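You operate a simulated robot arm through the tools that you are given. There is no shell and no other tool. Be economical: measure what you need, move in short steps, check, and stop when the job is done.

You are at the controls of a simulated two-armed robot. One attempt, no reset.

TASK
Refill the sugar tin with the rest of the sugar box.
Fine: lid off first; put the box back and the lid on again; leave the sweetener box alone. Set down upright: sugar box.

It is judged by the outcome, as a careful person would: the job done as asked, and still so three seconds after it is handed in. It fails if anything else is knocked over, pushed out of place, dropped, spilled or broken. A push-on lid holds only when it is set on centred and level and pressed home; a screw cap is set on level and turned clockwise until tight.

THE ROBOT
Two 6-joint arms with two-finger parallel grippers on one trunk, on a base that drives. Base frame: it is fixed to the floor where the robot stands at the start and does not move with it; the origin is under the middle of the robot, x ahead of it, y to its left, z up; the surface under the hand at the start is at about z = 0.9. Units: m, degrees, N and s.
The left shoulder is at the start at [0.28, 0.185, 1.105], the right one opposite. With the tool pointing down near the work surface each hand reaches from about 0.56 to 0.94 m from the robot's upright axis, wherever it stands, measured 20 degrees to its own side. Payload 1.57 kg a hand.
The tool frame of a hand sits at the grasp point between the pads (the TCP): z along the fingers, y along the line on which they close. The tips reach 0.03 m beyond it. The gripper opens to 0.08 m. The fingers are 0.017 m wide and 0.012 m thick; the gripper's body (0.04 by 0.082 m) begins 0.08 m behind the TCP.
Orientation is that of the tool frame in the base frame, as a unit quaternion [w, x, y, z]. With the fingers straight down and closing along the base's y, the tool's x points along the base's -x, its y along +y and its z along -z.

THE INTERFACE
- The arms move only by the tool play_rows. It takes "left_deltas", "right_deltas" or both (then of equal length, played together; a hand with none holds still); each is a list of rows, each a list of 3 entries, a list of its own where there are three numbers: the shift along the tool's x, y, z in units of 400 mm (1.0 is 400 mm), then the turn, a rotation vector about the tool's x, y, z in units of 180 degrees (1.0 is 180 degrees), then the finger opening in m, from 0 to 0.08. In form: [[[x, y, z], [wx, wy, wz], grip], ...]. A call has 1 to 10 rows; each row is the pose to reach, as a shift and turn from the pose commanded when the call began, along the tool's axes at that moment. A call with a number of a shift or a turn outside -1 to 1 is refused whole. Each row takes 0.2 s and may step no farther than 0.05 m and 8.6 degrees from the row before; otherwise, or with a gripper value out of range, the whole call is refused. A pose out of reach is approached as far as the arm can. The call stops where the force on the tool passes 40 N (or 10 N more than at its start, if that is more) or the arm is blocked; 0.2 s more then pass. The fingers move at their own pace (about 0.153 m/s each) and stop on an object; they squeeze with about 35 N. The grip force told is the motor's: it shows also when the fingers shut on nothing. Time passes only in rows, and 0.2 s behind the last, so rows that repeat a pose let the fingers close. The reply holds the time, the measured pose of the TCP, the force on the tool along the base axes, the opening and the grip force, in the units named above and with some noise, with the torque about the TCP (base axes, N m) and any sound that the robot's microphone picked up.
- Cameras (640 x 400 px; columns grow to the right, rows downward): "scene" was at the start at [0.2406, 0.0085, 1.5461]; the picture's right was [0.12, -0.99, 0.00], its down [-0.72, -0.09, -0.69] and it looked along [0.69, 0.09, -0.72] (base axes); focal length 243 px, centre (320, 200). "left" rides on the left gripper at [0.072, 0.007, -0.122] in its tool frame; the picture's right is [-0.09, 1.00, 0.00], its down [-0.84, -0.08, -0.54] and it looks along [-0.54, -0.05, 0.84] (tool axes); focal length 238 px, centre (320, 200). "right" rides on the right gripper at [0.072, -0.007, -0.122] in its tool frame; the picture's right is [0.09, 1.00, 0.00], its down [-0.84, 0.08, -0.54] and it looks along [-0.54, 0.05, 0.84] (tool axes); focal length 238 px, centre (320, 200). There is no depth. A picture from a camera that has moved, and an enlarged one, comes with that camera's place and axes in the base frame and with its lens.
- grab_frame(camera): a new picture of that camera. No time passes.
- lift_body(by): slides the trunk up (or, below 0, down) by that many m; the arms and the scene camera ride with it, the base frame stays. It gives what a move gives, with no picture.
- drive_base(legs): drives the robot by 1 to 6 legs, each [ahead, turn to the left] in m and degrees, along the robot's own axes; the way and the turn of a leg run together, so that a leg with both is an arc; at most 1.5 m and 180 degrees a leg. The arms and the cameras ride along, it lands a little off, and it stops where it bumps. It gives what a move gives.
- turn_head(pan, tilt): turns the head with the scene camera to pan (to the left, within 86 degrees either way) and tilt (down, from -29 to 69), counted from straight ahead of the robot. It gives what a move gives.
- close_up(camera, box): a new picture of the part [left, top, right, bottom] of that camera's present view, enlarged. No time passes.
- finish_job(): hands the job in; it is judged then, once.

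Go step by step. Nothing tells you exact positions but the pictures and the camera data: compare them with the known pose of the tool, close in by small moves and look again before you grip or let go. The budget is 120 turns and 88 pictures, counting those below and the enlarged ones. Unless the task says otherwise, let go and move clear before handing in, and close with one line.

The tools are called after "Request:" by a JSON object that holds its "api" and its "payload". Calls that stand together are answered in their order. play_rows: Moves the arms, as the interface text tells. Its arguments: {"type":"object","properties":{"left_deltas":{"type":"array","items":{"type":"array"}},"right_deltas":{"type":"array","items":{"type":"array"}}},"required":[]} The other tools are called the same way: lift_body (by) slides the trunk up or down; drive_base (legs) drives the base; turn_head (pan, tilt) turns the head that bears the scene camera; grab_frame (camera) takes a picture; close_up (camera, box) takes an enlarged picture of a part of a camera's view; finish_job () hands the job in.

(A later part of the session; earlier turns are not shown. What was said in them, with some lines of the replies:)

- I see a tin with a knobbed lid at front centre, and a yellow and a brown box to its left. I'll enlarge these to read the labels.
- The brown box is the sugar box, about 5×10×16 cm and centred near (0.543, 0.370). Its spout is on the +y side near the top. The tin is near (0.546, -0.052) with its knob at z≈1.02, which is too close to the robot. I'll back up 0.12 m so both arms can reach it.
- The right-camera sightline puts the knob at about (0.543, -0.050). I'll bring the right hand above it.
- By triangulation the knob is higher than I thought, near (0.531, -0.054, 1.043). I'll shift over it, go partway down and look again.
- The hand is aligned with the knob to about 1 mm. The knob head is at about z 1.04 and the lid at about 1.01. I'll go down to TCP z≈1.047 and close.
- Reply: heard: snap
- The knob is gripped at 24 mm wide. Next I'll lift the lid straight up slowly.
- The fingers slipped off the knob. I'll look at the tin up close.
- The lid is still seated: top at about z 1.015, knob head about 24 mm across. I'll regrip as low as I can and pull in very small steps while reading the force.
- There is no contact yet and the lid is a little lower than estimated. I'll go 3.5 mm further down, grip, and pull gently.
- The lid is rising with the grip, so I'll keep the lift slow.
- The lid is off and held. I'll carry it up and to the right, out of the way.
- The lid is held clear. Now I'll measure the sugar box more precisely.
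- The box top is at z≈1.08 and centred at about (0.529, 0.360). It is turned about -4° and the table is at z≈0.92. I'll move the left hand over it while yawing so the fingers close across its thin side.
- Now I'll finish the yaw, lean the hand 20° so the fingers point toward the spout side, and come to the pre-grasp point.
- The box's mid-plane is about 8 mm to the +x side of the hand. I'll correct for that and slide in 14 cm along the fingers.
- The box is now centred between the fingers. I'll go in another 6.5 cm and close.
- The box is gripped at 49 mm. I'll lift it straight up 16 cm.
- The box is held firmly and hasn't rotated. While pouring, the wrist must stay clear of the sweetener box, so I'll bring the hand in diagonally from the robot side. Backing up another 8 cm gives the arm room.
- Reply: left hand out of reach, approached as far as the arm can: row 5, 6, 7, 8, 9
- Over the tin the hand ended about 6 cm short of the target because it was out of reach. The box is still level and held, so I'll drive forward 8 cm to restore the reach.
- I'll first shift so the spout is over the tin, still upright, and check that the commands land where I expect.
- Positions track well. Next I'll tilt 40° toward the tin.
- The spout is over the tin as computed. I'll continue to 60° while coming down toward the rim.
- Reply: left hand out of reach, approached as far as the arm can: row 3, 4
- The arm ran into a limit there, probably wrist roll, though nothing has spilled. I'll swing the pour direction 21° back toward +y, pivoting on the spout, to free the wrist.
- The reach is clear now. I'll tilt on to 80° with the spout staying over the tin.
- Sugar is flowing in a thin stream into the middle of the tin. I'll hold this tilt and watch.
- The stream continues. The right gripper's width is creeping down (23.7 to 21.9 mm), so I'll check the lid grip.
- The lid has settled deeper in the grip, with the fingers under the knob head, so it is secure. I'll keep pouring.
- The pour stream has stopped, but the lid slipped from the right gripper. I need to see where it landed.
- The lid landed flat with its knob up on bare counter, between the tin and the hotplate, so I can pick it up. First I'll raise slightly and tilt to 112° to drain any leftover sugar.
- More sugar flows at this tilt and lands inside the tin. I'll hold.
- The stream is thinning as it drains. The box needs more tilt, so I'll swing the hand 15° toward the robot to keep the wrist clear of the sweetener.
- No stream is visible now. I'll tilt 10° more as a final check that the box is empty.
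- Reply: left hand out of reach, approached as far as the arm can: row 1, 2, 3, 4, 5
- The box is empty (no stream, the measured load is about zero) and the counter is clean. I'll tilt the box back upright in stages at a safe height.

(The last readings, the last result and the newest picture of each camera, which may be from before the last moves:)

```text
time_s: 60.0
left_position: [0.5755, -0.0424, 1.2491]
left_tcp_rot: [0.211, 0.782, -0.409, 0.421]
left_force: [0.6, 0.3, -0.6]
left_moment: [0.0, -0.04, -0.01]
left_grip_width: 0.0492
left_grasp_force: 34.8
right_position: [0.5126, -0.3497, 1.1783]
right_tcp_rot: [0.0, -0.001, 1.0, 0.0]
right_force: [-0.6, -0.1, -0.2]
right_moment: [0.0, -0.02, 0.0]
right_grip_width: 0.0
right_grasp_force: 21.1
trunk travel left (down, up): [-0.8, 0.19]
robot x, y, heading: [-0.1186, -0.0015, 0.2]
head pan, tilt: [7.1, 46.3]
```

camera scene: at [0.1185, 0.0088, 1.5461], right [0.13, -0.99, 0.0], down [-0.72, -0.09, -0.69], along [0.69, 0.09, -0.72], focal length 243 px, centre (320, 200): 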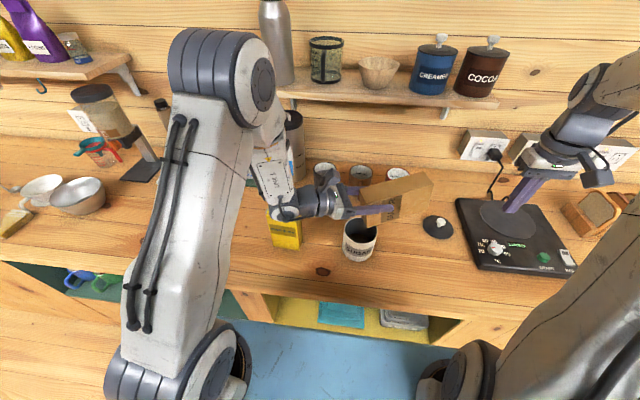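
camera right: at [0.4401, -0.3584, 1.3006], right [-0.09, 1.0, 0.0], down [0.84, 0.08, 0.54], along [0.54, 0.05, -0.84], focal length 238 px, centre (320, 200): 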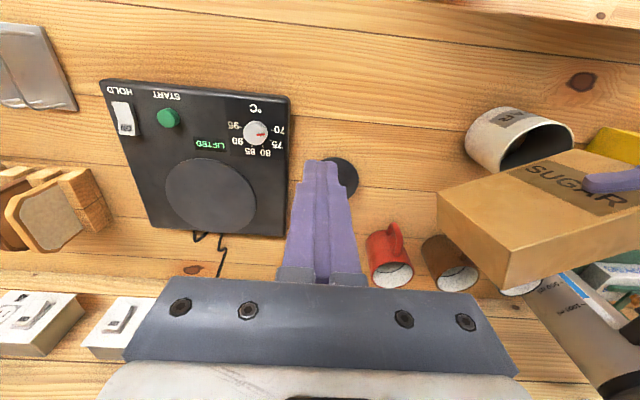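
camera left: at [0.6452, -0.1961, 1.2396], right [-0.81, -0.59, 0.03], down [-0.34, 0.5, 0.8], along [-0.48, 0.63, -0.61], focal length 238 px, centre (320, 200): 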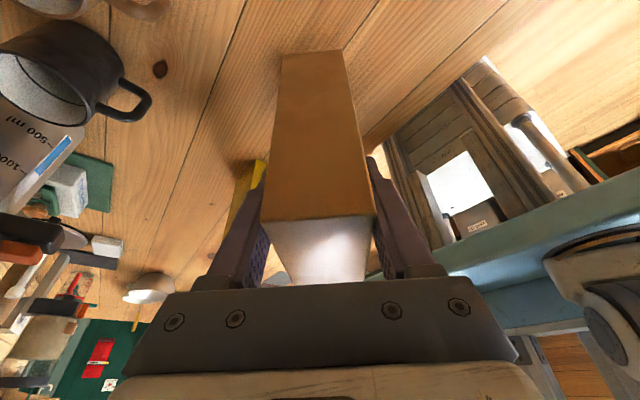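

Request:
{"api": "play_rows", "payload": {"left_deltas": [[[-0.041, -0.034, -0.06], [-0.029, 0.0005, 0.0195], 0.0], [[-0.082, -0.068, -0.121], [-0.058, 0.001, 0.039], 0.0], [[-0.123, -0.101, -0.181], [-0.087, 0.0015, 0.0585], 0.0], [[-0.165, -0.135, -0.242], [-0.116, 0.002, 0.078], 0.0], [[-0.206, -0.169, -0.302], [-0.1455, 0.0025, 0.0975], 0.0], [[-0.247, -0.2025, -0.363], [-0.1745, 0.003, 0.117], 0.0], [[-0.247, -0.2025, -0.363], [-0.1745, 0.003, 0.117], 0.0]]}}

```text
time_s: 61.6
left_position: [0.5396, 0.1475, 1.247]
left_tcp_rot: [-0.337, -0.606, 0.641, -0.329]
left_force: [-1.0, -0.4, -0.1]
left_moment: [0.03, 0.01, 0.01]
left_grip_width: 0.0492
left_grasp_force: 34.8
right_position: [0.513, -0.3497, 1.1789]
right_tcp_rot: [0.0, -0.001, 1.0, 0.0]
right_force: [-0.4, -0.5, 0.3]
right_moment: [-0.03, 0.02, -0.04]
right_grip_width: 0.0001
right_grasp_force: 20.9
trunk travel left (down, up): [-0.8, 0.19]
robot x, y, heading: [-0.1221, -0.0, -0.0]
head pan, tilt: [7.1, 46.3]
```

Request:
{"api": "play_rows", "payload": {"left_deltas": [[[-0.0336, 0.0045, -0.0368], [0, -0.04235, 0], 0.0], [[-0.0672, 0.009, -0.0736], [0, -0.0847, 0], 0.0], [[-0.1008, 0.0135, -0.1104], [0, -0.127, 0], 0.0], [[-0.1344, 0.018, -0.1472], [0, -0.1694, 0], 0.0], [[-0.168, 0.0225, -0.184], [0, -0.2117, 0], 0.0], [[-0.2016, 0.027, -0.2208], [0, -0.2541, 0], 0.0], [[-0.2352, 0.0315, -0.2576], [0, -0.2964, 0], 0.0], [[-0.2688, 0.036, -0.2944], [0, -0.3388, 0], 0.0], [[-0.3024, 0.0405, -0.3312], [0, -0.3811, 0], 0.0], [[-0.336, 0.045, -0.368], [0, -0.4235, 0], 0.0]]}}

Request:
{"api": "grab_frame", "payload": {"camera": "scene"}}

```text
time_s: 63.8
left_position: [0.5327, 0.3452, 1.217]
left_tcp_rot: [0.131, -0.68, 0.712, 0.116]
left_force: [-0.4, 0.8, -0.8]
left_moment: [-0.04, 0.01, 0.01]
left_grip_width: 0.0494
left_grasp_force: 34.7
right_position: [0.5139, -0.3502, 1.1789]
right_tcp_rot: [0.0, -0.001, 1.0, 0.001]
right_force: [-0.1, -0.4, -0.7]
right_moment: [0.03, -0.01, -0.01]
right_grip_width: 0.0001
right_grasp_force: 21.7
trunk travel left (down, up): [-0.8, 0.19]
robot x, y, heading: [-0.1212, 0.0019, 0.2]
head pan, tilt: [7.1, 46.3]
```

```text
22 pictures are left
camera scene: at [0.1184, 0.0088, 1.5461], right [0.13, -0.99, 0.0], down [-0.72, -0.09, -0.69], along [0.69, 0.09, -0.72], focal length 243 px, centre (320, 200)
```

scene: 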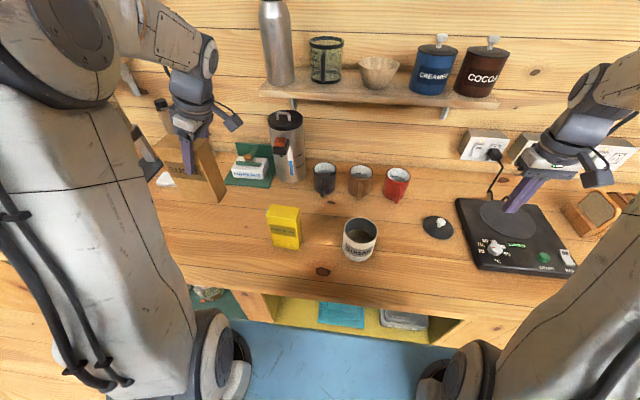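

The box is upright above its original spot. I'll lower it toward the counter.

Request:
{"api": "play_rows", "payload": {"left_deltas": [[[0.034, 0, 0.094], [0, 0, 0], 0.0], [[0.068, 0, 0.188], [0, 0, 0], 0.0], [[0.102, 0, 0.282], [0, 0, 0], 0.0], [[0.136, 0, 0.376], [0, 0, 0], 0.0], [[0.153, 0, 0.422], [0, 0, 0], 0.0], [[0.1555, 0, 0.43], [0, 0, 0], 0.0], [[0.157, 0, 0.434], [0, 0, 0], 0.0], [[0.158, 0, 0.437], [0, 0, 0], 0.0]]}}

Request:
{"api": "close_up", "payload": {"camera": "scene", "box": [160, 130, 300, 260]}}

```text
time_s: 65.6
left_position: [0.5354, 0.347, 1.0321]
left_tcp_rot: [0.131, -0.679, 0.713, 0.115]
left_force: [-1.0, 0.6, 0.4]
left_moment: [0.01, 0.01, 0.02]
left_grip_width: 0.0491
left_grasp_force: 35.1
right_position: [0.5132, -0.3494, 1.1789]
right_tcp_rot: [0.0, -0.001, 1.0, 0.0]
right_force: [0.3, -0.2, 0.6]
right_moment: [0.02, -0.01, -0.02]
right_grip_width: 0.0001
right_grasp_force: 21.5
trunk travel left (down, up): [-0.8, 0.19]
robot x, y, heading: [-0.1248, -0.0021, 0.1]
head pan, tilt: [7.1, 46.3]
```

```text
3.08 times, centred on (230, 195) of scene
camera zoom: at [0.1184, 0.0088, 1.5461], right [0.13, -0.99, 0.0], down [-0.72, -0.09, -0.69], along [0.69, 0.09, -0.72], focal length 747 px, centre (597, 215)
```

zoom: 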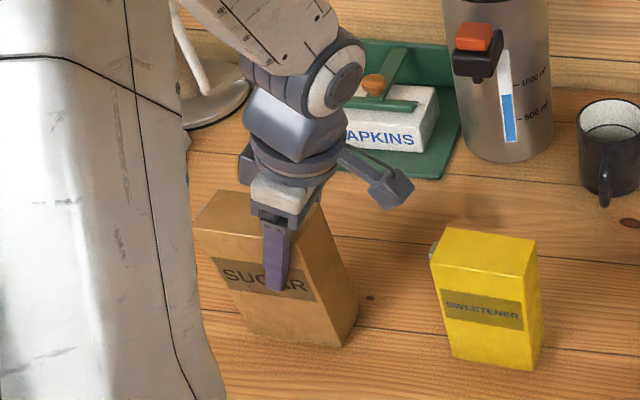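

Request:
{"api": "play_rows", "payload": {"left_deltas": [[[0.0009, 0, 0.0024], [0, 0, 0], 0.0], [[0.0018, 0, 0.0048], [0, 0, 0], 0.0], [[0.0022, 0, 0.006], [0, 0, 0], 0.0]]}}

```text
time_s: 66.4
left_position: [0.5354, 0.3457, 1.0311]
left_tcp_rot: [0.133, -0.68, 0.712, 0.115]
left_force: [-1.4, -0.8, 14.9]
left_moment: [-0.47, 0.49, 0.0]
left_grip_width: 0.0492
left_grasp_force: 34.7
right_position: [0.5128, -0.3507, 1.1788]
right_tcp_rot: [0.0, -0.001, 1.0, 0.001]
right_force: [-0.4, -0.1, 0.3]
right_moment: [0.01, -0.02, 0.03]
right_grip_width: 0.0
right_grasp_force: 20.8
trunk travel left (down, up): [-0.8, 0.19]
robot x, y, heading: [-0.1212, 0.0014, 0.2]
head pan, tilt: [7.1, 46.3]
```

The box is on the counter (about 15 N contact). I'll release and retract along the finger line.

Request:
{"api": "play_rows", "payload": {"left_deltas": [[[-0.001, 0, -0.003], [0, 0, 0], 0.049], [[-0.001, 0, -0.003], [0, 0, 0], 0.055], [[-0.001, 0, -0.003], [0, 0, 0], 0.079], [[-0.001, 0, -0.003], [0, 0, 0], 0.08]]}}

Request:
{"api": "play_rows", "payload": {"left_deltas": [[[0, 0, -0.05], [0, 0, 0], 0.08], [[0, 0, -0.12], [0, 0, 0], 0.08], [[0, 0, -0.22], [0, 0, 0], 0.08], [[0, 0, -0.33], [0, 0, 0], 0.08], [[-0.08, 0, -0.42], [0, 0, 0], 0.08], [[-0.16, 0, -0.5], [0, 0, 0], 0.08]]}}

Request:
{"api": "grab_frame", "payload": {"camera": "scene"}}

```text
time_s: 67.4
left_position: [0.5357, 0.3446, 1.0304]
left_tcp_rot: [0.131, -0.68, 0.712, 0.116]
left_force: [-0.5, -0.5, 0.7]
left_moment: [0.01, 0.04, 0.03]
left_grip_width: 0.0802
left_grasp_force: 0.0
right_position: [0.5131, -0.3497, 1.1797]
right_tcp_rot: [-0.001, 0.0, 1.0, 0.001]
right_force: [0.6, -0.5, -0.2]
right_moment: [-0.02, -0.01, 0.0]
right_grip_width: 0.0002
right_grasp_force: 21.3
trunk travel left (down, up): [-0.8, 0.19]
robot x, y, heading: [-0.1171, -0.0041, 0.2]
head pan, tilt: [7.1, 46.3]
```

```text
time_s: 68.8
left_position: [0.5322, 0.3369, 1.2416]
left_tcp_rot: [0.131, -0.681, 0.712, 0.116]
left_force: [-0.2, 0.3, 0.3]
left_moment: [0.01, 0.0, 0.02]
left_grip_width: 0.08
left_grasp_force: 0.0
right_position: [0.5116, -0.3496, 1.179]
right_tcp_rot: [0.0, -0.001, 1.0, 0.001]
right_force: [-1.1, 0.6, -0.1]
right_moment: [0.0, 0.02, 0.0]
right_grip_width: 0.0
right_grasp_force: 21.6
trunk travel left (down, up): [-0.8, 0.19]
robot x, y, heading: [-0.1256, 0.0011, 0.2]
head pan, tilt: [7.1, 46.3]
```

```text
20 pictures are left
camera scene: at [0.1184, 0.0089, 1.5461], right [0.13, -0.99, 0.0], down [-0.72, -0.09, -0.69], along [0.69, 0.09, -0.72], focal length 243 px, centre (320, 200)
```

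scene: 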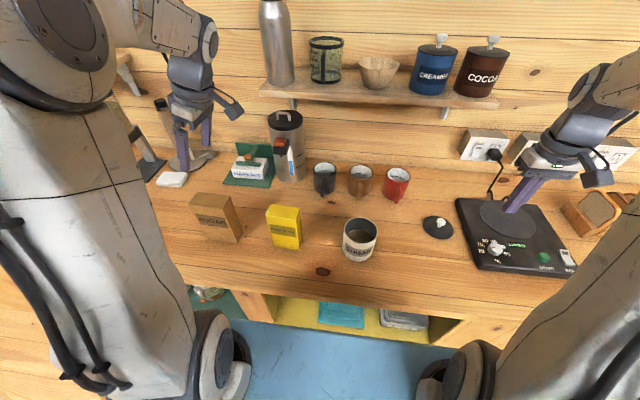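

The sugar box stands upright at its original spot. Next is the lid at about (0.638, -0.301), so I'll move the right hand above it and open.

Request:
{"api": "play_rows", "payload": {"right_deltas": [[[-0.063, 0.024, 0.06], [0, 0, 0], 0.06], [[-0.126, 0.049, 0.12], [0, 0, 0], 0.06], [[-0.188, 0.073, 0.18], [0, 0, 0], 0.06], [[-0.25, 0.098, 0.24], [0, 0, 0], 0.06], [[-0.314, 0.122, 0.2975], [0, 0, 0], 0.06], [[-0.314, 0.122, 0.2975], [0, 0, 0], 0.06]]}}

Request:
{"api": "grab_frame", "payload": {"camera": "right"}}

```text
time_s: 70.2
left_position: [0.5327, 0.3381, 1.2416]
left_tcp_rot: [0.131, -0.68, 0.712, 0.115]
left_force: [0.5, 0.4, 0.9]
left_moment: [0.02, 0.04, 0.0]
left_grip_width: 0.0799
left_grasp_force: 0.0
right_position: [0.6372, -0.2992, 1.0604]
right_tcp_rot: [0.0, -0.002, 1.0, 0.001]
right_force: [0.0, 0.0, -0.2]
right_moment: [0.0, 0.01, 0.02]
right_grip_width: 0.0602
right_grasp_force: 0.0
trunk travel left (down, up): [-0.8, 0.19]
robot x, y, heading: [-0.1242, 0.0037, 0.3]
head pan, tilt: [7.1, 46.3]
```

```text
19 pictures are left
camera right: at [0.5647, -0.3077, 1.1811], right [-0.09, 1.0, 0.0], down [0.84, 0.08, 0.54], along [0.54, 0.05, -0.84], focal length 238 px, centre (320, 200)
```

right: 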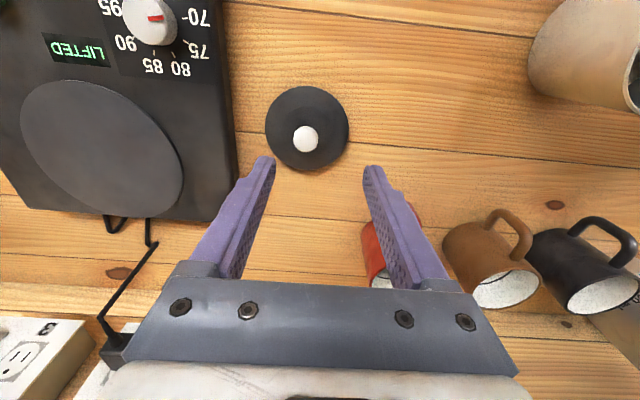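

The wrist view puts the knob about 14 mm further to -y, at about (0.640, -0.314). I'll correct, descend partway and look again.

Request:
{"api": "play_rows", "payload": {"right_deltas": [[[-0.007, -0.036, 0.03], [0, 0, 0], 0.06], [[-0.007, -0.036, 0.1], [0, 0, 0], 0.06], [[-0.007, -0.036, 0.1], [0, 0, 0], 0.06]]}}

Request:
{"api": "grab_frame", "payload": {"camera": "right"}}

```text
time_s: 71.0
left_position: [0.5334, 0.3378, 1.2403]
left_tcp_rot: [0.131, -0.68, 0.712, 0.116]
left_force: [0.4, -0.5, 0.3]
left_moment: [-0.03, 0.02, 0.0]
left_grip_width: 0.0798
left_grasp_force: 0.1
right_position: [0.6404, -0.3139, 1.019]
right_tcp_rot: [0.001, -0.001, 1.0, 0.0]
right_force: [0.0, 1.4, -0.5]
right_moment: [-0.02, 0.03, -0.02]
right_grip_width: 0.0599
right_grasp_force: 0.1
trunk travel left (down, up): [-0.8, 0.19]
robot x, y, heading: [-0.1218, -0.0015, 0.0]
head pan, tilt: [7.1, 46.3]
```

```text
18 pictures are left
camera right: at [0.5679, -0.3224, 1.1401], right [-0.09, 1.0, 0.0], down [0.84, 0.08, 0.54], along [0.54, 0.05, -0.84], focal length 238 px, centre (320, 200)
```

right: 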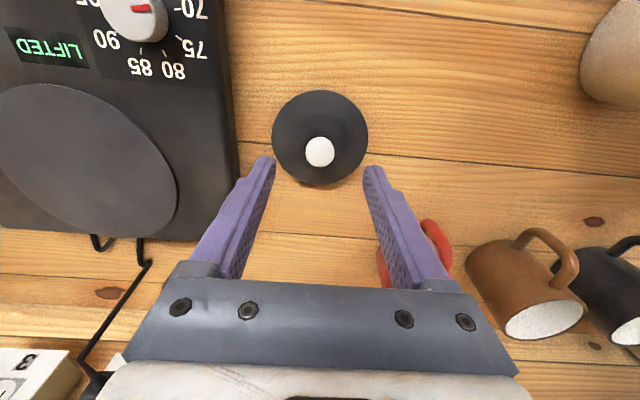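

Request:
{"api": "play_rows", "payload": {"right_deltas": [[[0, 0, 0.05], [0, 0, 0], 0.05], [[0, 0, 0.11], [0, 0, 0], 0.05], [[0, 0, 0.125], [0, 0, 0], 0.05], [[0, 0, 0.125], [0, 0, 0], 0.05]]}}

Request:
{"api": "close_up", "payload": {"camera": "right", "box": [240, 100, 400, 220]}}

Request:
{"api": "close_up", "payload": {"camera": "scene", "box": [400, 180, 496, 260]}}

```text
time_s: 72.0
left_position: [0.5332, 0.3377, 1.2401]
left_tcp_rot: [0.131, -0.68, 0.712, 0.116]
left_force: [0.6, 0.0, -0.5]
left_moment: [-0.02, 0.03, -0.03]
left_grip_width: 0.0801
left_grasp_force: 0.1
right_position: [0.6415, -0.3142, 0.9712]
right_tcp_rot: [0.0, -0.001, 1.0, 0.001]
right_force: [0.4, 0.2, 0.4]
right_moment: [0.02, -0.02, 0.0]
right_grip_width: 0.0502
right_grasp_force: 0.1
trunk travel left (down, up): [-0.8, 0.19]
robot x, y, heading: [-0.1237, 0.0006, 0.3]
head pan, tilt: [7.1, 46.3]
```

```text
3.33 times, centred on (320, 160) of right
camera zoom: at [0.5681, -0.3228, 1.0918], right [-0.09, 1.0, 0.0], down [0.84, 0.08, 0.54], along [0.54, 0.05, -0.84], focal length 794 px, centre (320, 333)
```

zoom: 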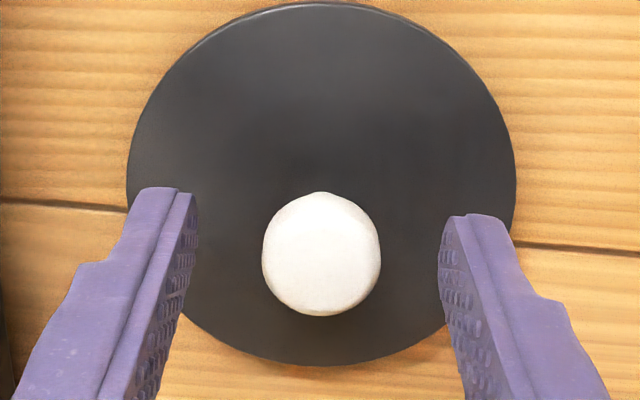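

```text
5.00 times, centred on (448, 220) of scene
camera zoom: at [0.1184, 0.0088, 1.5461], right [0.13, -0.99, 0.0], down [-0.72, -0.09, -0.69], along [0.69, 0.09, -0.72], focal length 1214 px, centre (-320, 100)
```

zoom: 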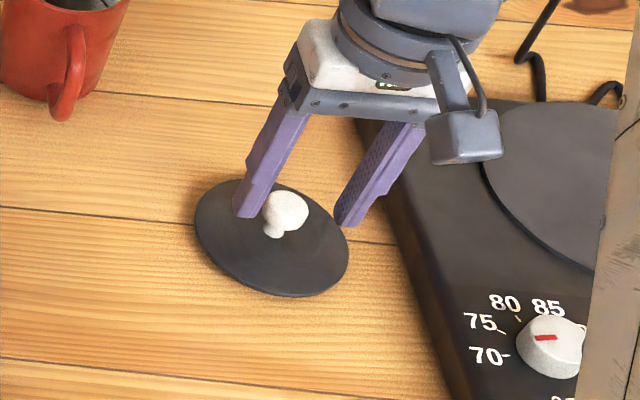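

I'll match the hand-to-lid geometry of the first grip: 2 mm back in x and 14 mm lower. Then I'll grip and lift slowly.

Request:
{"api": "play_rows", "payload": {"right_deltas": [[[0.005, 0, 0.02], [0, 0, 0], 0.05], [[0.005, 0, 0.034], [0, 0, 0], 0.05], [[0.005, 0, 0.036], [0, 0, 0], 0.05]]}}

Request:
{"api": "close_up", "payload": {"camera": "right", "box": [240, 100, 400, 220]}}

```text
time_s: 72.8
left_position: [0.5323, 0.3376, 1.2402]
left_tcp_rot: [0.13, -0.679, 0.713, 0.115]
left_force: [0.9, 0.7, 0.4]
left_moment: [0.0, 0.0, -0.01]
left_grip_width: 0.0803
left_grasp_force: 0.0
right_position: [0.6398, -0.3152, 0.9563]
right_tcp_rot: [0.0, -0.001, 1.0, 0.001]
right_force: [0.5, 1.0, -0.5]
right_moment: [0.01, -0.02, 0.0]
right_grip_width: 0.0501
right_grasp_force: 0.1
trunk travel left (down, up): [-0.8, 0.19]
robot x, y, heading: [-0.1226, -0.001, -0.0]
head pan, tilt: [7.1, 46.3]
```

```text
3.33 times, centred on (320, 160) of right
camera zoom: at [0.5666, -0.3237, 1.0773], right [-0.09, 1.0, 0.0], down [0.84, 0.08, 0.54], along [0.54, 0.05, -0.84], focal length 794 px, centre (320, 333)
```

zoom: 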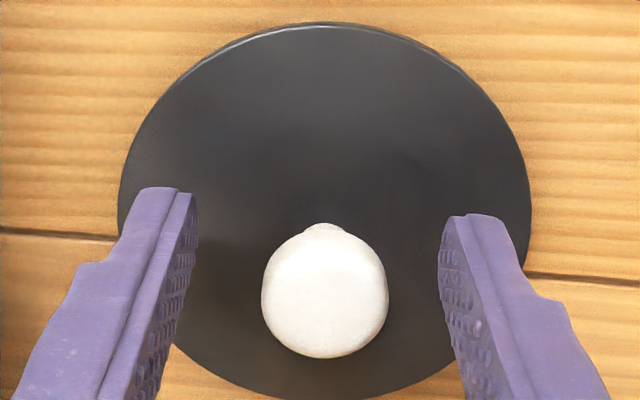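

The view now matches the first pre-grip almost exactly. I'll go down 4 mm, grip, and lift slowly.

Request:
{"api": "play_rows", "payload": {"right_deltas": [[[0, 0, 0.01], [0, 0, 0], 0.05], [[0, 0, 0.01], [0, 0, 0], 0.0], [[0, 0, 0.01], [0, 0, 0], 0.0], [[0, 0, 0.004], [0, 0, 0], 0.0], [[0, 0, -0.004], [0, 0, 0], 0.0], [[0, 0, -0.016], [0, 0, 0], 0.0], [[0, 0, -0.03], [0, 0, 0], 0.0], [[0, 0, -0.05], [0, 0, 0], 0.0]]}}

Request:
{"api": "close_up", "payload": {"camera": "right", "box": [240, 100, 400, 220]}}

```text
time_s: 74.6
left_position: [0.533, 0.3386, 1.241]
left_tcp_rot: [0.131, -0.68, 0.712, 0.115]
left_force: [-0.6, 0.7, 0.3]
left_moment: [-0.01, 0.02, -0.03]
left_grip_width: 0.08
left_grasp_force: 0.0
right_position: [0.6386, -0.3138, 0.9751]
right_tcp_rot: [0.0, -0.001, 1.0, 0.001]
right_force: [0.2, -0.5, -0.4]
right_moment: [-0.01, -0.02, 0.04]
right_grip_width: 0.0237
right_grasp_force: 35.0
trunk travel left (down, up): [-0.8, 0.19]
robot x, y, heading: [-0.1237, 0.001, -0.1]
head pan, tilt: [7.1, 46.3]
```

```text
3.33 times, centred on (320, 160) of right
camera zoom: at [0.5668, -0.3236, 1.0971], right [-0.09, 1.0, 0.0], down [0.84, 0.08, 0.54], along [0.54, 0.05, -0.84], focal length 794 px, centre (320, 333)
```

zoom: 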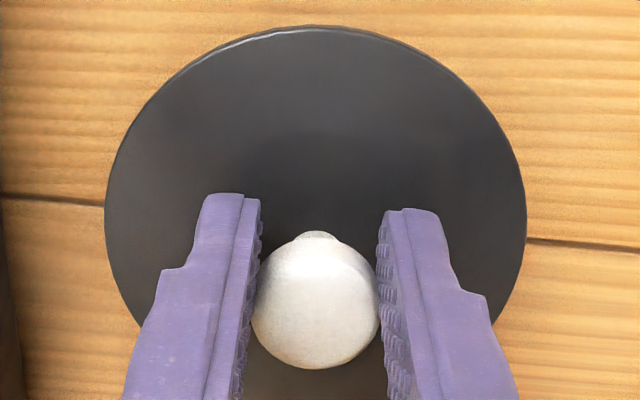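

The lid is held level and centred. I'll carry it up and over toward the tin.

Request:
{"api": "play_rows", "payload": {"right_deltas": [[[0, 0, -0.07], [0, 0, 0], 0.0], [[0, 0, -0.15], [0, 0, 0], 0.0], [[0, 0, -0.24], [0, 0, 0], 0.0], [[0.0, 0.0, -0.32], [0, 0, 0], 0.0], [[0.03, 0.07, -0.3625], [0, 0, 0], 0.0], [[0.067, 0.163, -0.3625], [0, 0, 0], 0.0], [[0.107, 0.26, -0.3625], [0, 0, 0], 0.0], [[0.147, 0.357, -0.3625], [0, 0, 0], 0.0], [[0.187, 0.455, -0.3625], [0, 0, 0], 0.0], [[0.214, 0.52, -0.3625], [0, 0, 0], 0.0]]}}

Request:
{"api": "play_rows", "payload": {"right_deltas": [[[0.02, 0.05, 0], [0, 0, 0], 0.0], [[0.04, 0.1, 0], [0, 0, 0], 0.0], [[0.0538, 0.13, 0], [0, 0, 0], 0.0], [[0.0538, 0.13, 0], [0, 0, 0], 0.0]]}}

Request:
{"api": "grab_frame", "payload": {"camera": "right"}}

Request:
{"api": "close_up", "payload": {"camera": "scene", "box": [300, 170, 428, 270]}}

```text
time_s: 76.8
left_position: [0.5337, 0.338, 1.2409]
left_tcp_rot: [0.132, -0.68, 0.712, 0.116]
left_force: [0.0, 0.3, -0.9]
left_moment: [0.03, -0.01, 0.01]
left_grip_width: 0.0798
left_grasp_force: 0.0
right_position: [0.5531, -0.1088, 1.1184]
right_tcp_rot: [0.001, 0.001, 1.0, 0.0]
right_force: [0.1, 0.2, -0.7]
right_moment: [0.0, 0.01, 0.01]
right_grip_width: 0.0238
right_grasp_force: 34.9
trunk travel left (down, up): [-0.8, 0.19]
robot x, y, heading: [-0.1226, 0.0027, -0.1]
head pan, tilt: [7.1, 46.3]
```

```text
time_s: 77.8
left_position: [0.5327, 0.3371, 1.2406]
left_tcp_rot: [0.131, -0.68, 0.712, 0.116]
left_force: [-0.3, 0.3, 0.1]
left_moment: [0.0, 0.0, 0.05]
left_grip_width: 0.08
left_grasp_force: 0.1
right_position: [0.5314, -0.0532, 1.1196]
right_tcp_rot: [0.0, -0.001, 1.0, 0.0]
right_force: [-0.7, 0.9, -1.1]
right_moment: [0.01, 0.02, -0.03]
right_grip_width: 0.024
right_grasp_force: 35.3
trunk travel left (down, up): [-0.8, 0.19]
robot x, y, heading: [-0.1224, -0.0029, 0.5]
head pan, tilt: [7.1, 46.3]
```

```text
13 pictures are left
camera right: at [0.4585, -0.0638, 1.2413], right [-0.09, 1.0, 0.0], down [0.84, 0.08, 0.54], along [0.54, 0.05, -0.84], focal length 238 px, centre (320, 200)
```

right: 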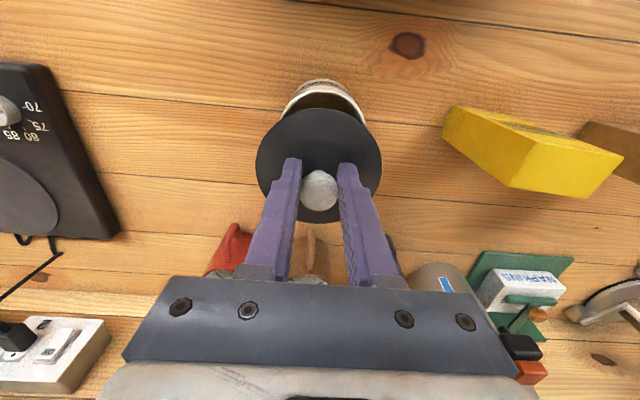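

```text
4.00 times, centred on (364, 220) of scene
camera zoom: at [0.1184, 0.0089, 1.5461], right [0.13, -0.99, 0.0], down [-0.72, -0.09, -0.69], along [0.69, 0.09, -0.72], focal length 971 px, centre (144, 120)
```

zoom: 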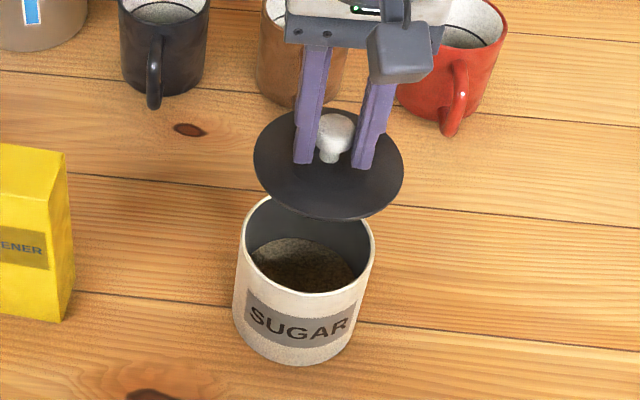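

The lid is above the tin. I'll lower it to just above the seat (TCP ≈1.053) and check the alignment.

Request:
{"api": "play_rows", "payload": {"right_deltas": [[[0, 0, 0.05], [0, 0, 0], 0.0], [[0, 0, 0.1], [0, 0, 0], 0.0], [[0, 0, 0.14], [0, 0, 0], 0.0], [[0, 0, 0.165], [0, 0, 0], 0.0], [[0, 0, 0.165], [0, 0, 0], 0.0]]}}

Request:
{"api": "close_up", "payload": {"camera": "scene", "box": [328, 205, 392, 265]}}

Request:
{"api": "close_up", "payload": {"camera": "right", "box": [240, 80, 400, 220]}}

```text
time_s: 79.0
left_position: [0.5319, 0.337, 1.2406]
left_tcp_rot: [0.131, -0.68, 0.712, 0.116]
left_force: [-0.5, 0.0, 0.2]
left_moment: [0.0, -0.01, 0.0]
left_grip_width: 0.0801
left_grasp_force: 0.1
right_position: [0.5321, -0.0561, 1.0555]
right_tcp_rot: [0.0, 0.0, 1.0, 0.0]
right_force: [-0.6, -0.4, -0.5]
right_moment: [0.01, 0.0, 0.0]
right_grip_width: 0.0237
right_grasp_force: 34.9
trunk travel left (down, up): [-0.8, 0.19]
robot x, y, heading: [-0.119, 0.0016, -0.2]
head pan, tilt: [7.1, 46.3]
```

```text
6.67 times, centred on (360, 235) of scene
camera zoom: at [0.1185, 0.0089, 1.5461], right [0.13, -0.99, 0.0], down [-0.72, -0.09, -0.69], along [0.69, 0.09, -0.72], focal length 1619 px, centre (53, -33)
```

zoom: 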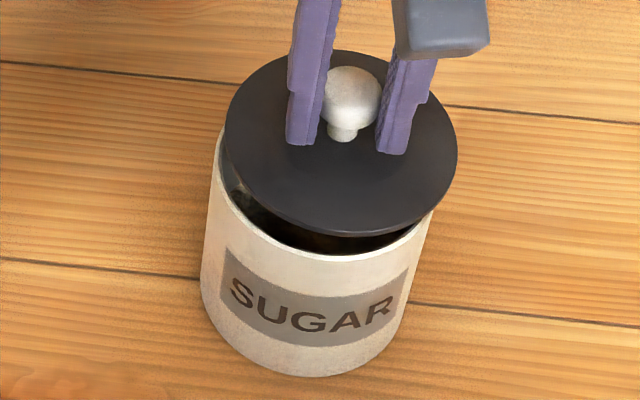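

```text
2.86 times, centred on (320, 150) of right
camera zoom: at [0.4593, -0.0646, 1.1761], right [-0.09, 1.0, 0.0], down [0.84, 0.08, 0.54], along [0.54, 0.05, -0.84], focal length 681 px, centre (320, 343)
```

zoom: 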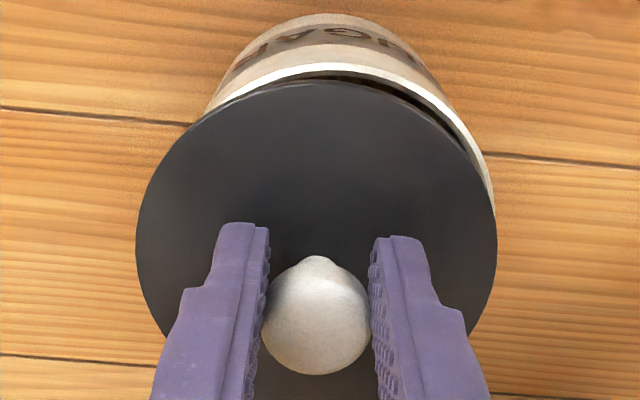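

Compared with the seated lid, it now sits about 4 mm too far to -y and about 1.5 mm toward the robot. I'll correct that and recheck.

Request:
{"api": "play_rows", "payload": {"right_deltas": [[[-0.004, 0.009, 0], [0, 0, 0], 0.0], [[-0.004, 0.009, 0.012], [0, 0, 0], 0.0], [[-0.004, 0.009, 0.012], [0, 0, 0], 0.0]]}}

Request:
{"api": "close_up", "payload": {"camera": "scene", "box": [328, 205, 392, 265]}}

Request:
{"api": "close_up", "payload": {"camera": "right", "box": [240, 80, 400, 220]}}

```text
time_s: 79.8
left_position: [0.5339, 0.3373, 1.2401]
left_tcp_rot: [0.131, -0.68, 0.712, 0.116]
left_force: [-0.4, -0.6, 0.4]
left_moment: [-0.01, 0.04, 0.01]
left_grip_width: 0.0799
left_grasp_force: 0.1
right_position: [0.5334, -0.0526, 1.0492]
right_tcp_rot: [0.0, -0.001, 1.0, 0.0]
right_force: [-0.1, 0.2, 0.0]
right_moment: [-0.02, 0.06, -0.04]
right_grip_width: 0.0237
right_grasp_force: 34.8
trunk travel left (down, up): [-0.8, 0.19]
robot x, y, heading: [-0.1203, -0.0035, -0.1]
head pan, tilt: [7.1, 46.3]
```

```text
6.67 times, centred on (360, 235) of scene
camera zoom: at [0.1185, 0.0089, 1.5461], right [0.13, -0.99, 0.0], down [-0.72, -0.09, -0.69], along [0.69, 0.09, -0.72], focal length 1619 px, centre (53, -33)
```

zoom: 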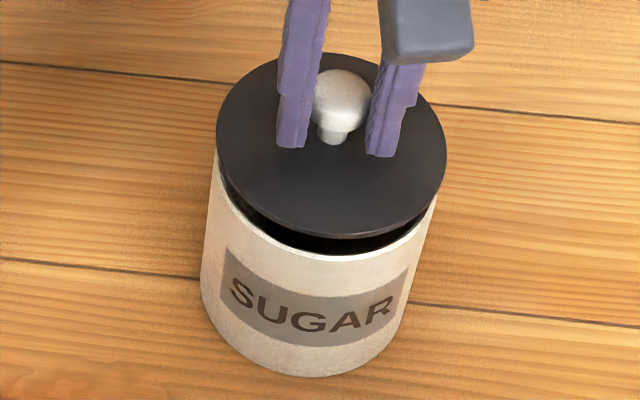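

```text
2.86 times, centred on (320, 150) of right
camera zoom: at [0.4611, -0.0611, 1.1714], right [-0.09, 1.0, 0.0], down [0.84, 0.08, 0.54], along [0.54, 0.05, -0.84], focal length 681 px, centre (320, 343)
```

zoom: 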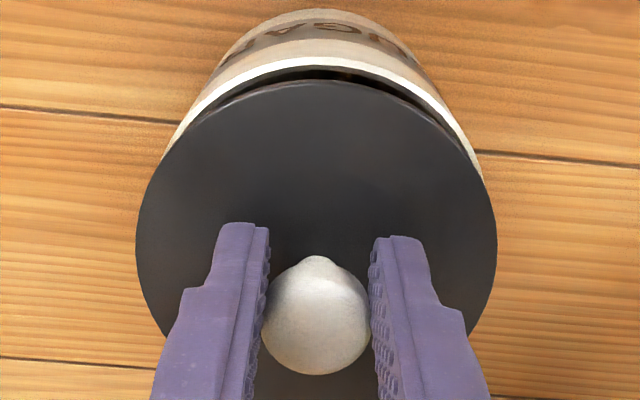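

In y it is centred now. The lid looks about 2–3 mm too far in x, so I'll shift it back 2.5 mm, then lower gently to feel the seat.

Request:
{"api": "play_rows", "payload": {"right_deltas": [[[0.006, -0.001, 0], [0, 0, 0], 0.0], [[0.006, -0.001, 0.006], [0, 0, 0], 0.0], [[0.006, -0.001, 0.01], [0, 0, 0], 0.0], [[0.006, -0.001, 0.013], [0, 0, 0], 0.0]]}}

Request:
{"api": "close_up", "payload": {"camera": "scene", "box": [328, 205, 392, 265]}}

```text
time_s: 80.8
left_position: [0.5327, 0.337, 1.2416]
left_tcp_rot: [0.13, -0.679, 0.713, 0.115]
left_force: [0.2, -1.2, -0.2]
left_moment: [0.01, 0.0, -0.03]
left_grip_width: 0.0803
left_grasp_force: 0.0
right_position: [0.5315, -0.0523, 1.0445]
right_tcp_rot: [0.0, -0.001, 1.0, -0.001]
right_force: [-0.1, 0.1, -0.5]
right_moment: [0.02, 0.01, 0.02]
right_grip_width: 0.0239
right_grasp_force: 34.5
trunk travel left (down, up): [-0.8, 0.19]
robot x, y, heading: [-0.125, 0.003, -0.1]
head pan, tilt: [7.1, 46.3]
```

```text
6.67 times, centred on (360, 235) of scene
camera zoom: at [0.1184, 0.0089, 1.5461], right [0.13, -0.99, 0.0], down [-0.72, -0.09, -0.69], along [0.69, 0.09, -0.72], focal length 1619 px, centre (53, -33)
```

zoom: 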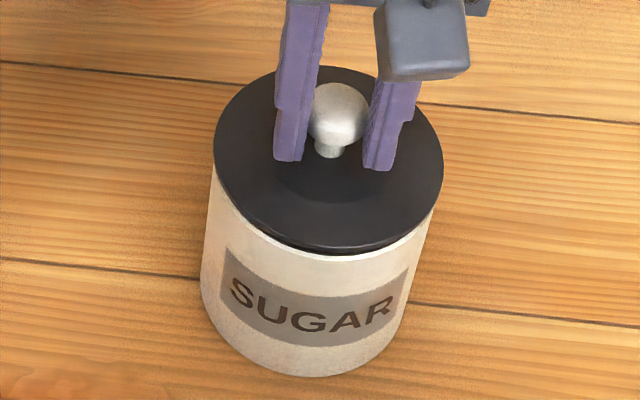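

The lid now looks as it did during removal, and there is no side force. I'll press it down in small steps.

Request:
{"api": "play_rows", "payload": {"right_deltas": [[[0, 0, 0.003], [0, 0, 0], 0.0], [[0, 0, 0.006], [0, 0, 0], 0.0], [[0, 0, 0.009], [0, 0, 0], 0.0], [[0, 0, 0.012], [0, 0, 0], 0.0], [[0, 0, 0.015], [0, 0, 0], 0.0], [[0, 0, 0.018], [0, 0, 0], 0.0], [[0, 0, 0.021], [0, 0, 0], 0.0]]}}

Request:
{"api": "close_up", "payload": {"camera": "scene", "box": [328, 205, 392, 265]}}

```text
time_s: 82.4
left_position: [0.5313, 0.3373, 1.2419]
left_tcp_rot: [0.131, -0.68, 0.712, 0.114]
left_force: [-1.1, 0.0, 0.3]
left_moment: [0.01, 0.04, -0.02]
left_grip_width: 0.0801
left_grasp_force: 0.1
right_position: [0.5295, -0.0522, 1.0378]
right_tcp_rot: [0.0, -0.001, 1.0, 0.0]
right_force: [-6.2, -2.2, 26.1]
right_moment: [-0.08, 0.49, 0.01]
right_grip_width: 0.0237
right_grasp_force: 34.9
trunk travel left (down, up): [-0.8, 0.19]
robot x, y, heading: [-0.1219, -0.0007, 0.0]
head pan, tilt: [7.1, 46.3]
heard: snap
```

```text
6.67 times, centred on (360, 235) of scene
camera zoom: at [0.1169, 0.0088, 1.5468], right [0.13, -0.99, 0.0], down [-0.72, -0.09, -0.69], along [0.69, 0.09, -0.72], focal length 1619 px, centre (53, -33)
```

zoom: 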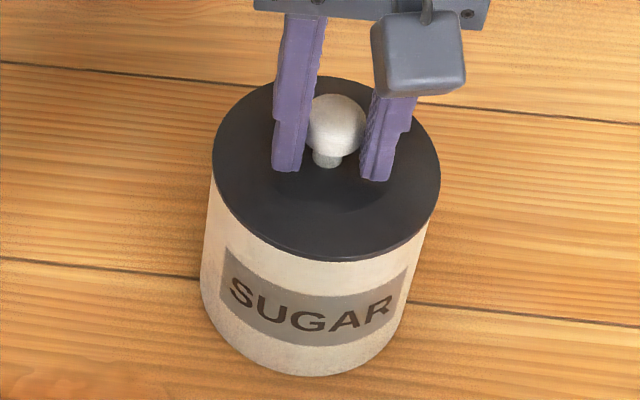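

I heard a snap at 26 N and the lid is flush. I'll release and lift clear.

Request:
{"api": "play_rows", "payload": {"right_deltas": [[[0, 0, -0.004], [0, 0, 0], 0.02], [[0, 0, -0.004], [0, 0, 0], 0.05], [[0, 0, -0.004], [0, 0, 0], 0.06], [[0, 0, -0.004], [0, 0, 0], 0.06], [[0, 0, -0.05], [0, 0, 0], 0.06], [[0, 0, -0.12], [0, 0, 0], 0.06], [[0, 0, -0.22], [0, 0, 0], 0.06], [[0.05, -0.08, -0.3], [0, 0, 0], 0.06], [[0.1, -0.17, -0.35], [0, 0, 0], 0.06], [[0.15, -0.26, -0.38], [0, 0, 0], 0.06]]}}

Request:
{"api": "grab_frame", "payload": {"camera": "scene"}}

Request:
{"api": "close_up", "payload": {"camera": "scene", "box": [328, 205, 392, 265]}}

Request:
{"api": "close_up", "payload": {"camera": "scene", "box": [180, 180, 308, 260]}}

```text
time_s: 84.6
left_position: [0.5325, 0.3384, 1.2396]
left_tcp_rot: [0.13, -0.679, 0.713, 0.115]
left_force: [0.0, -0.6, 0.2]
left_moment: [-0.02, -0.02, -0.02]
left_grip_width: 0.0799
left_grasp_force: 0.0
right_position: [0.4712, -0.1541, 1.1871]
right_tcp_rot: [0.0, -0.001, 1.0, 0.0]
right_force: [-0.8, 0.4, 0.4]
right_moment: [-0.01, -0.05, 0.02]
right_grip_width: 0.0598
right_grasp_force: 0.0
trunk travel left (down, up): [-0.8, 0.19]
robot x, y, heading: [-0.1252, 0.001, -0.1]
head pan, tilt: [7.1, 46.3]
```

```text
5 pictures are left
camera scene: at [0.1185, 0.009, 1.5461], right [0.13, -0.99, 0.0], down [-0.72, -0.09, -0.69], along [0.69, 0.09, -0.72], focal length 243 px, centre (320, 200)
```

scene: 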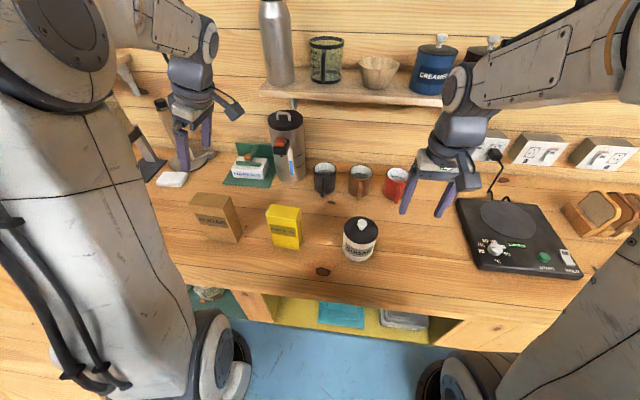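

```text
6.67 times, centred on (360, 235) of scene
camera zoom: at [0.1185, 0.009, 1.5461], right [0.13, -0.99, 0.0], down [-0.72, -0.09, -0.69], along [0.69, 0.09, -0.72], focal length 1619 px, centre (53, -33)
```

zoom: 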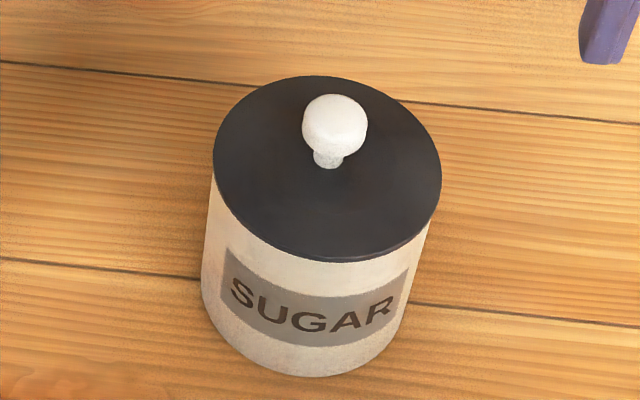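

```text
5.00 times, centred on (244, 220) of scene
camera zoom: at [0.1185, 0.009, 1.5461], right [0.13, -0.99, 0.0], down [-0.72, -0.09, -0.69], along [0.69, 0.09, -0.72], focal length 1214 px, centre (700, 100)
```

zoom: 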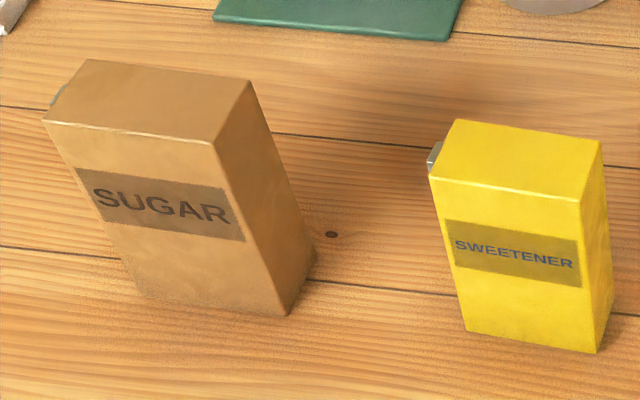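

Everything looks right: the lid is seated flush, the sugar box is upright at its original spot, the sweetener has not moved, and both hands are clear. I'm handing the job in.

Request:
{"api": "finish_job", "payload": {}}

```text
The job is handed in.
```

I poured the rest of the sugar box into the tin, with no spill visible on the counter, and handed the job in. The lid is pressed back on, the sugar box is upright in its place, and the sweetener box is untouched. One slip: the lid fell from the right gripper onto the counter during the pour. It landed flat, and I picked it up and put it back.
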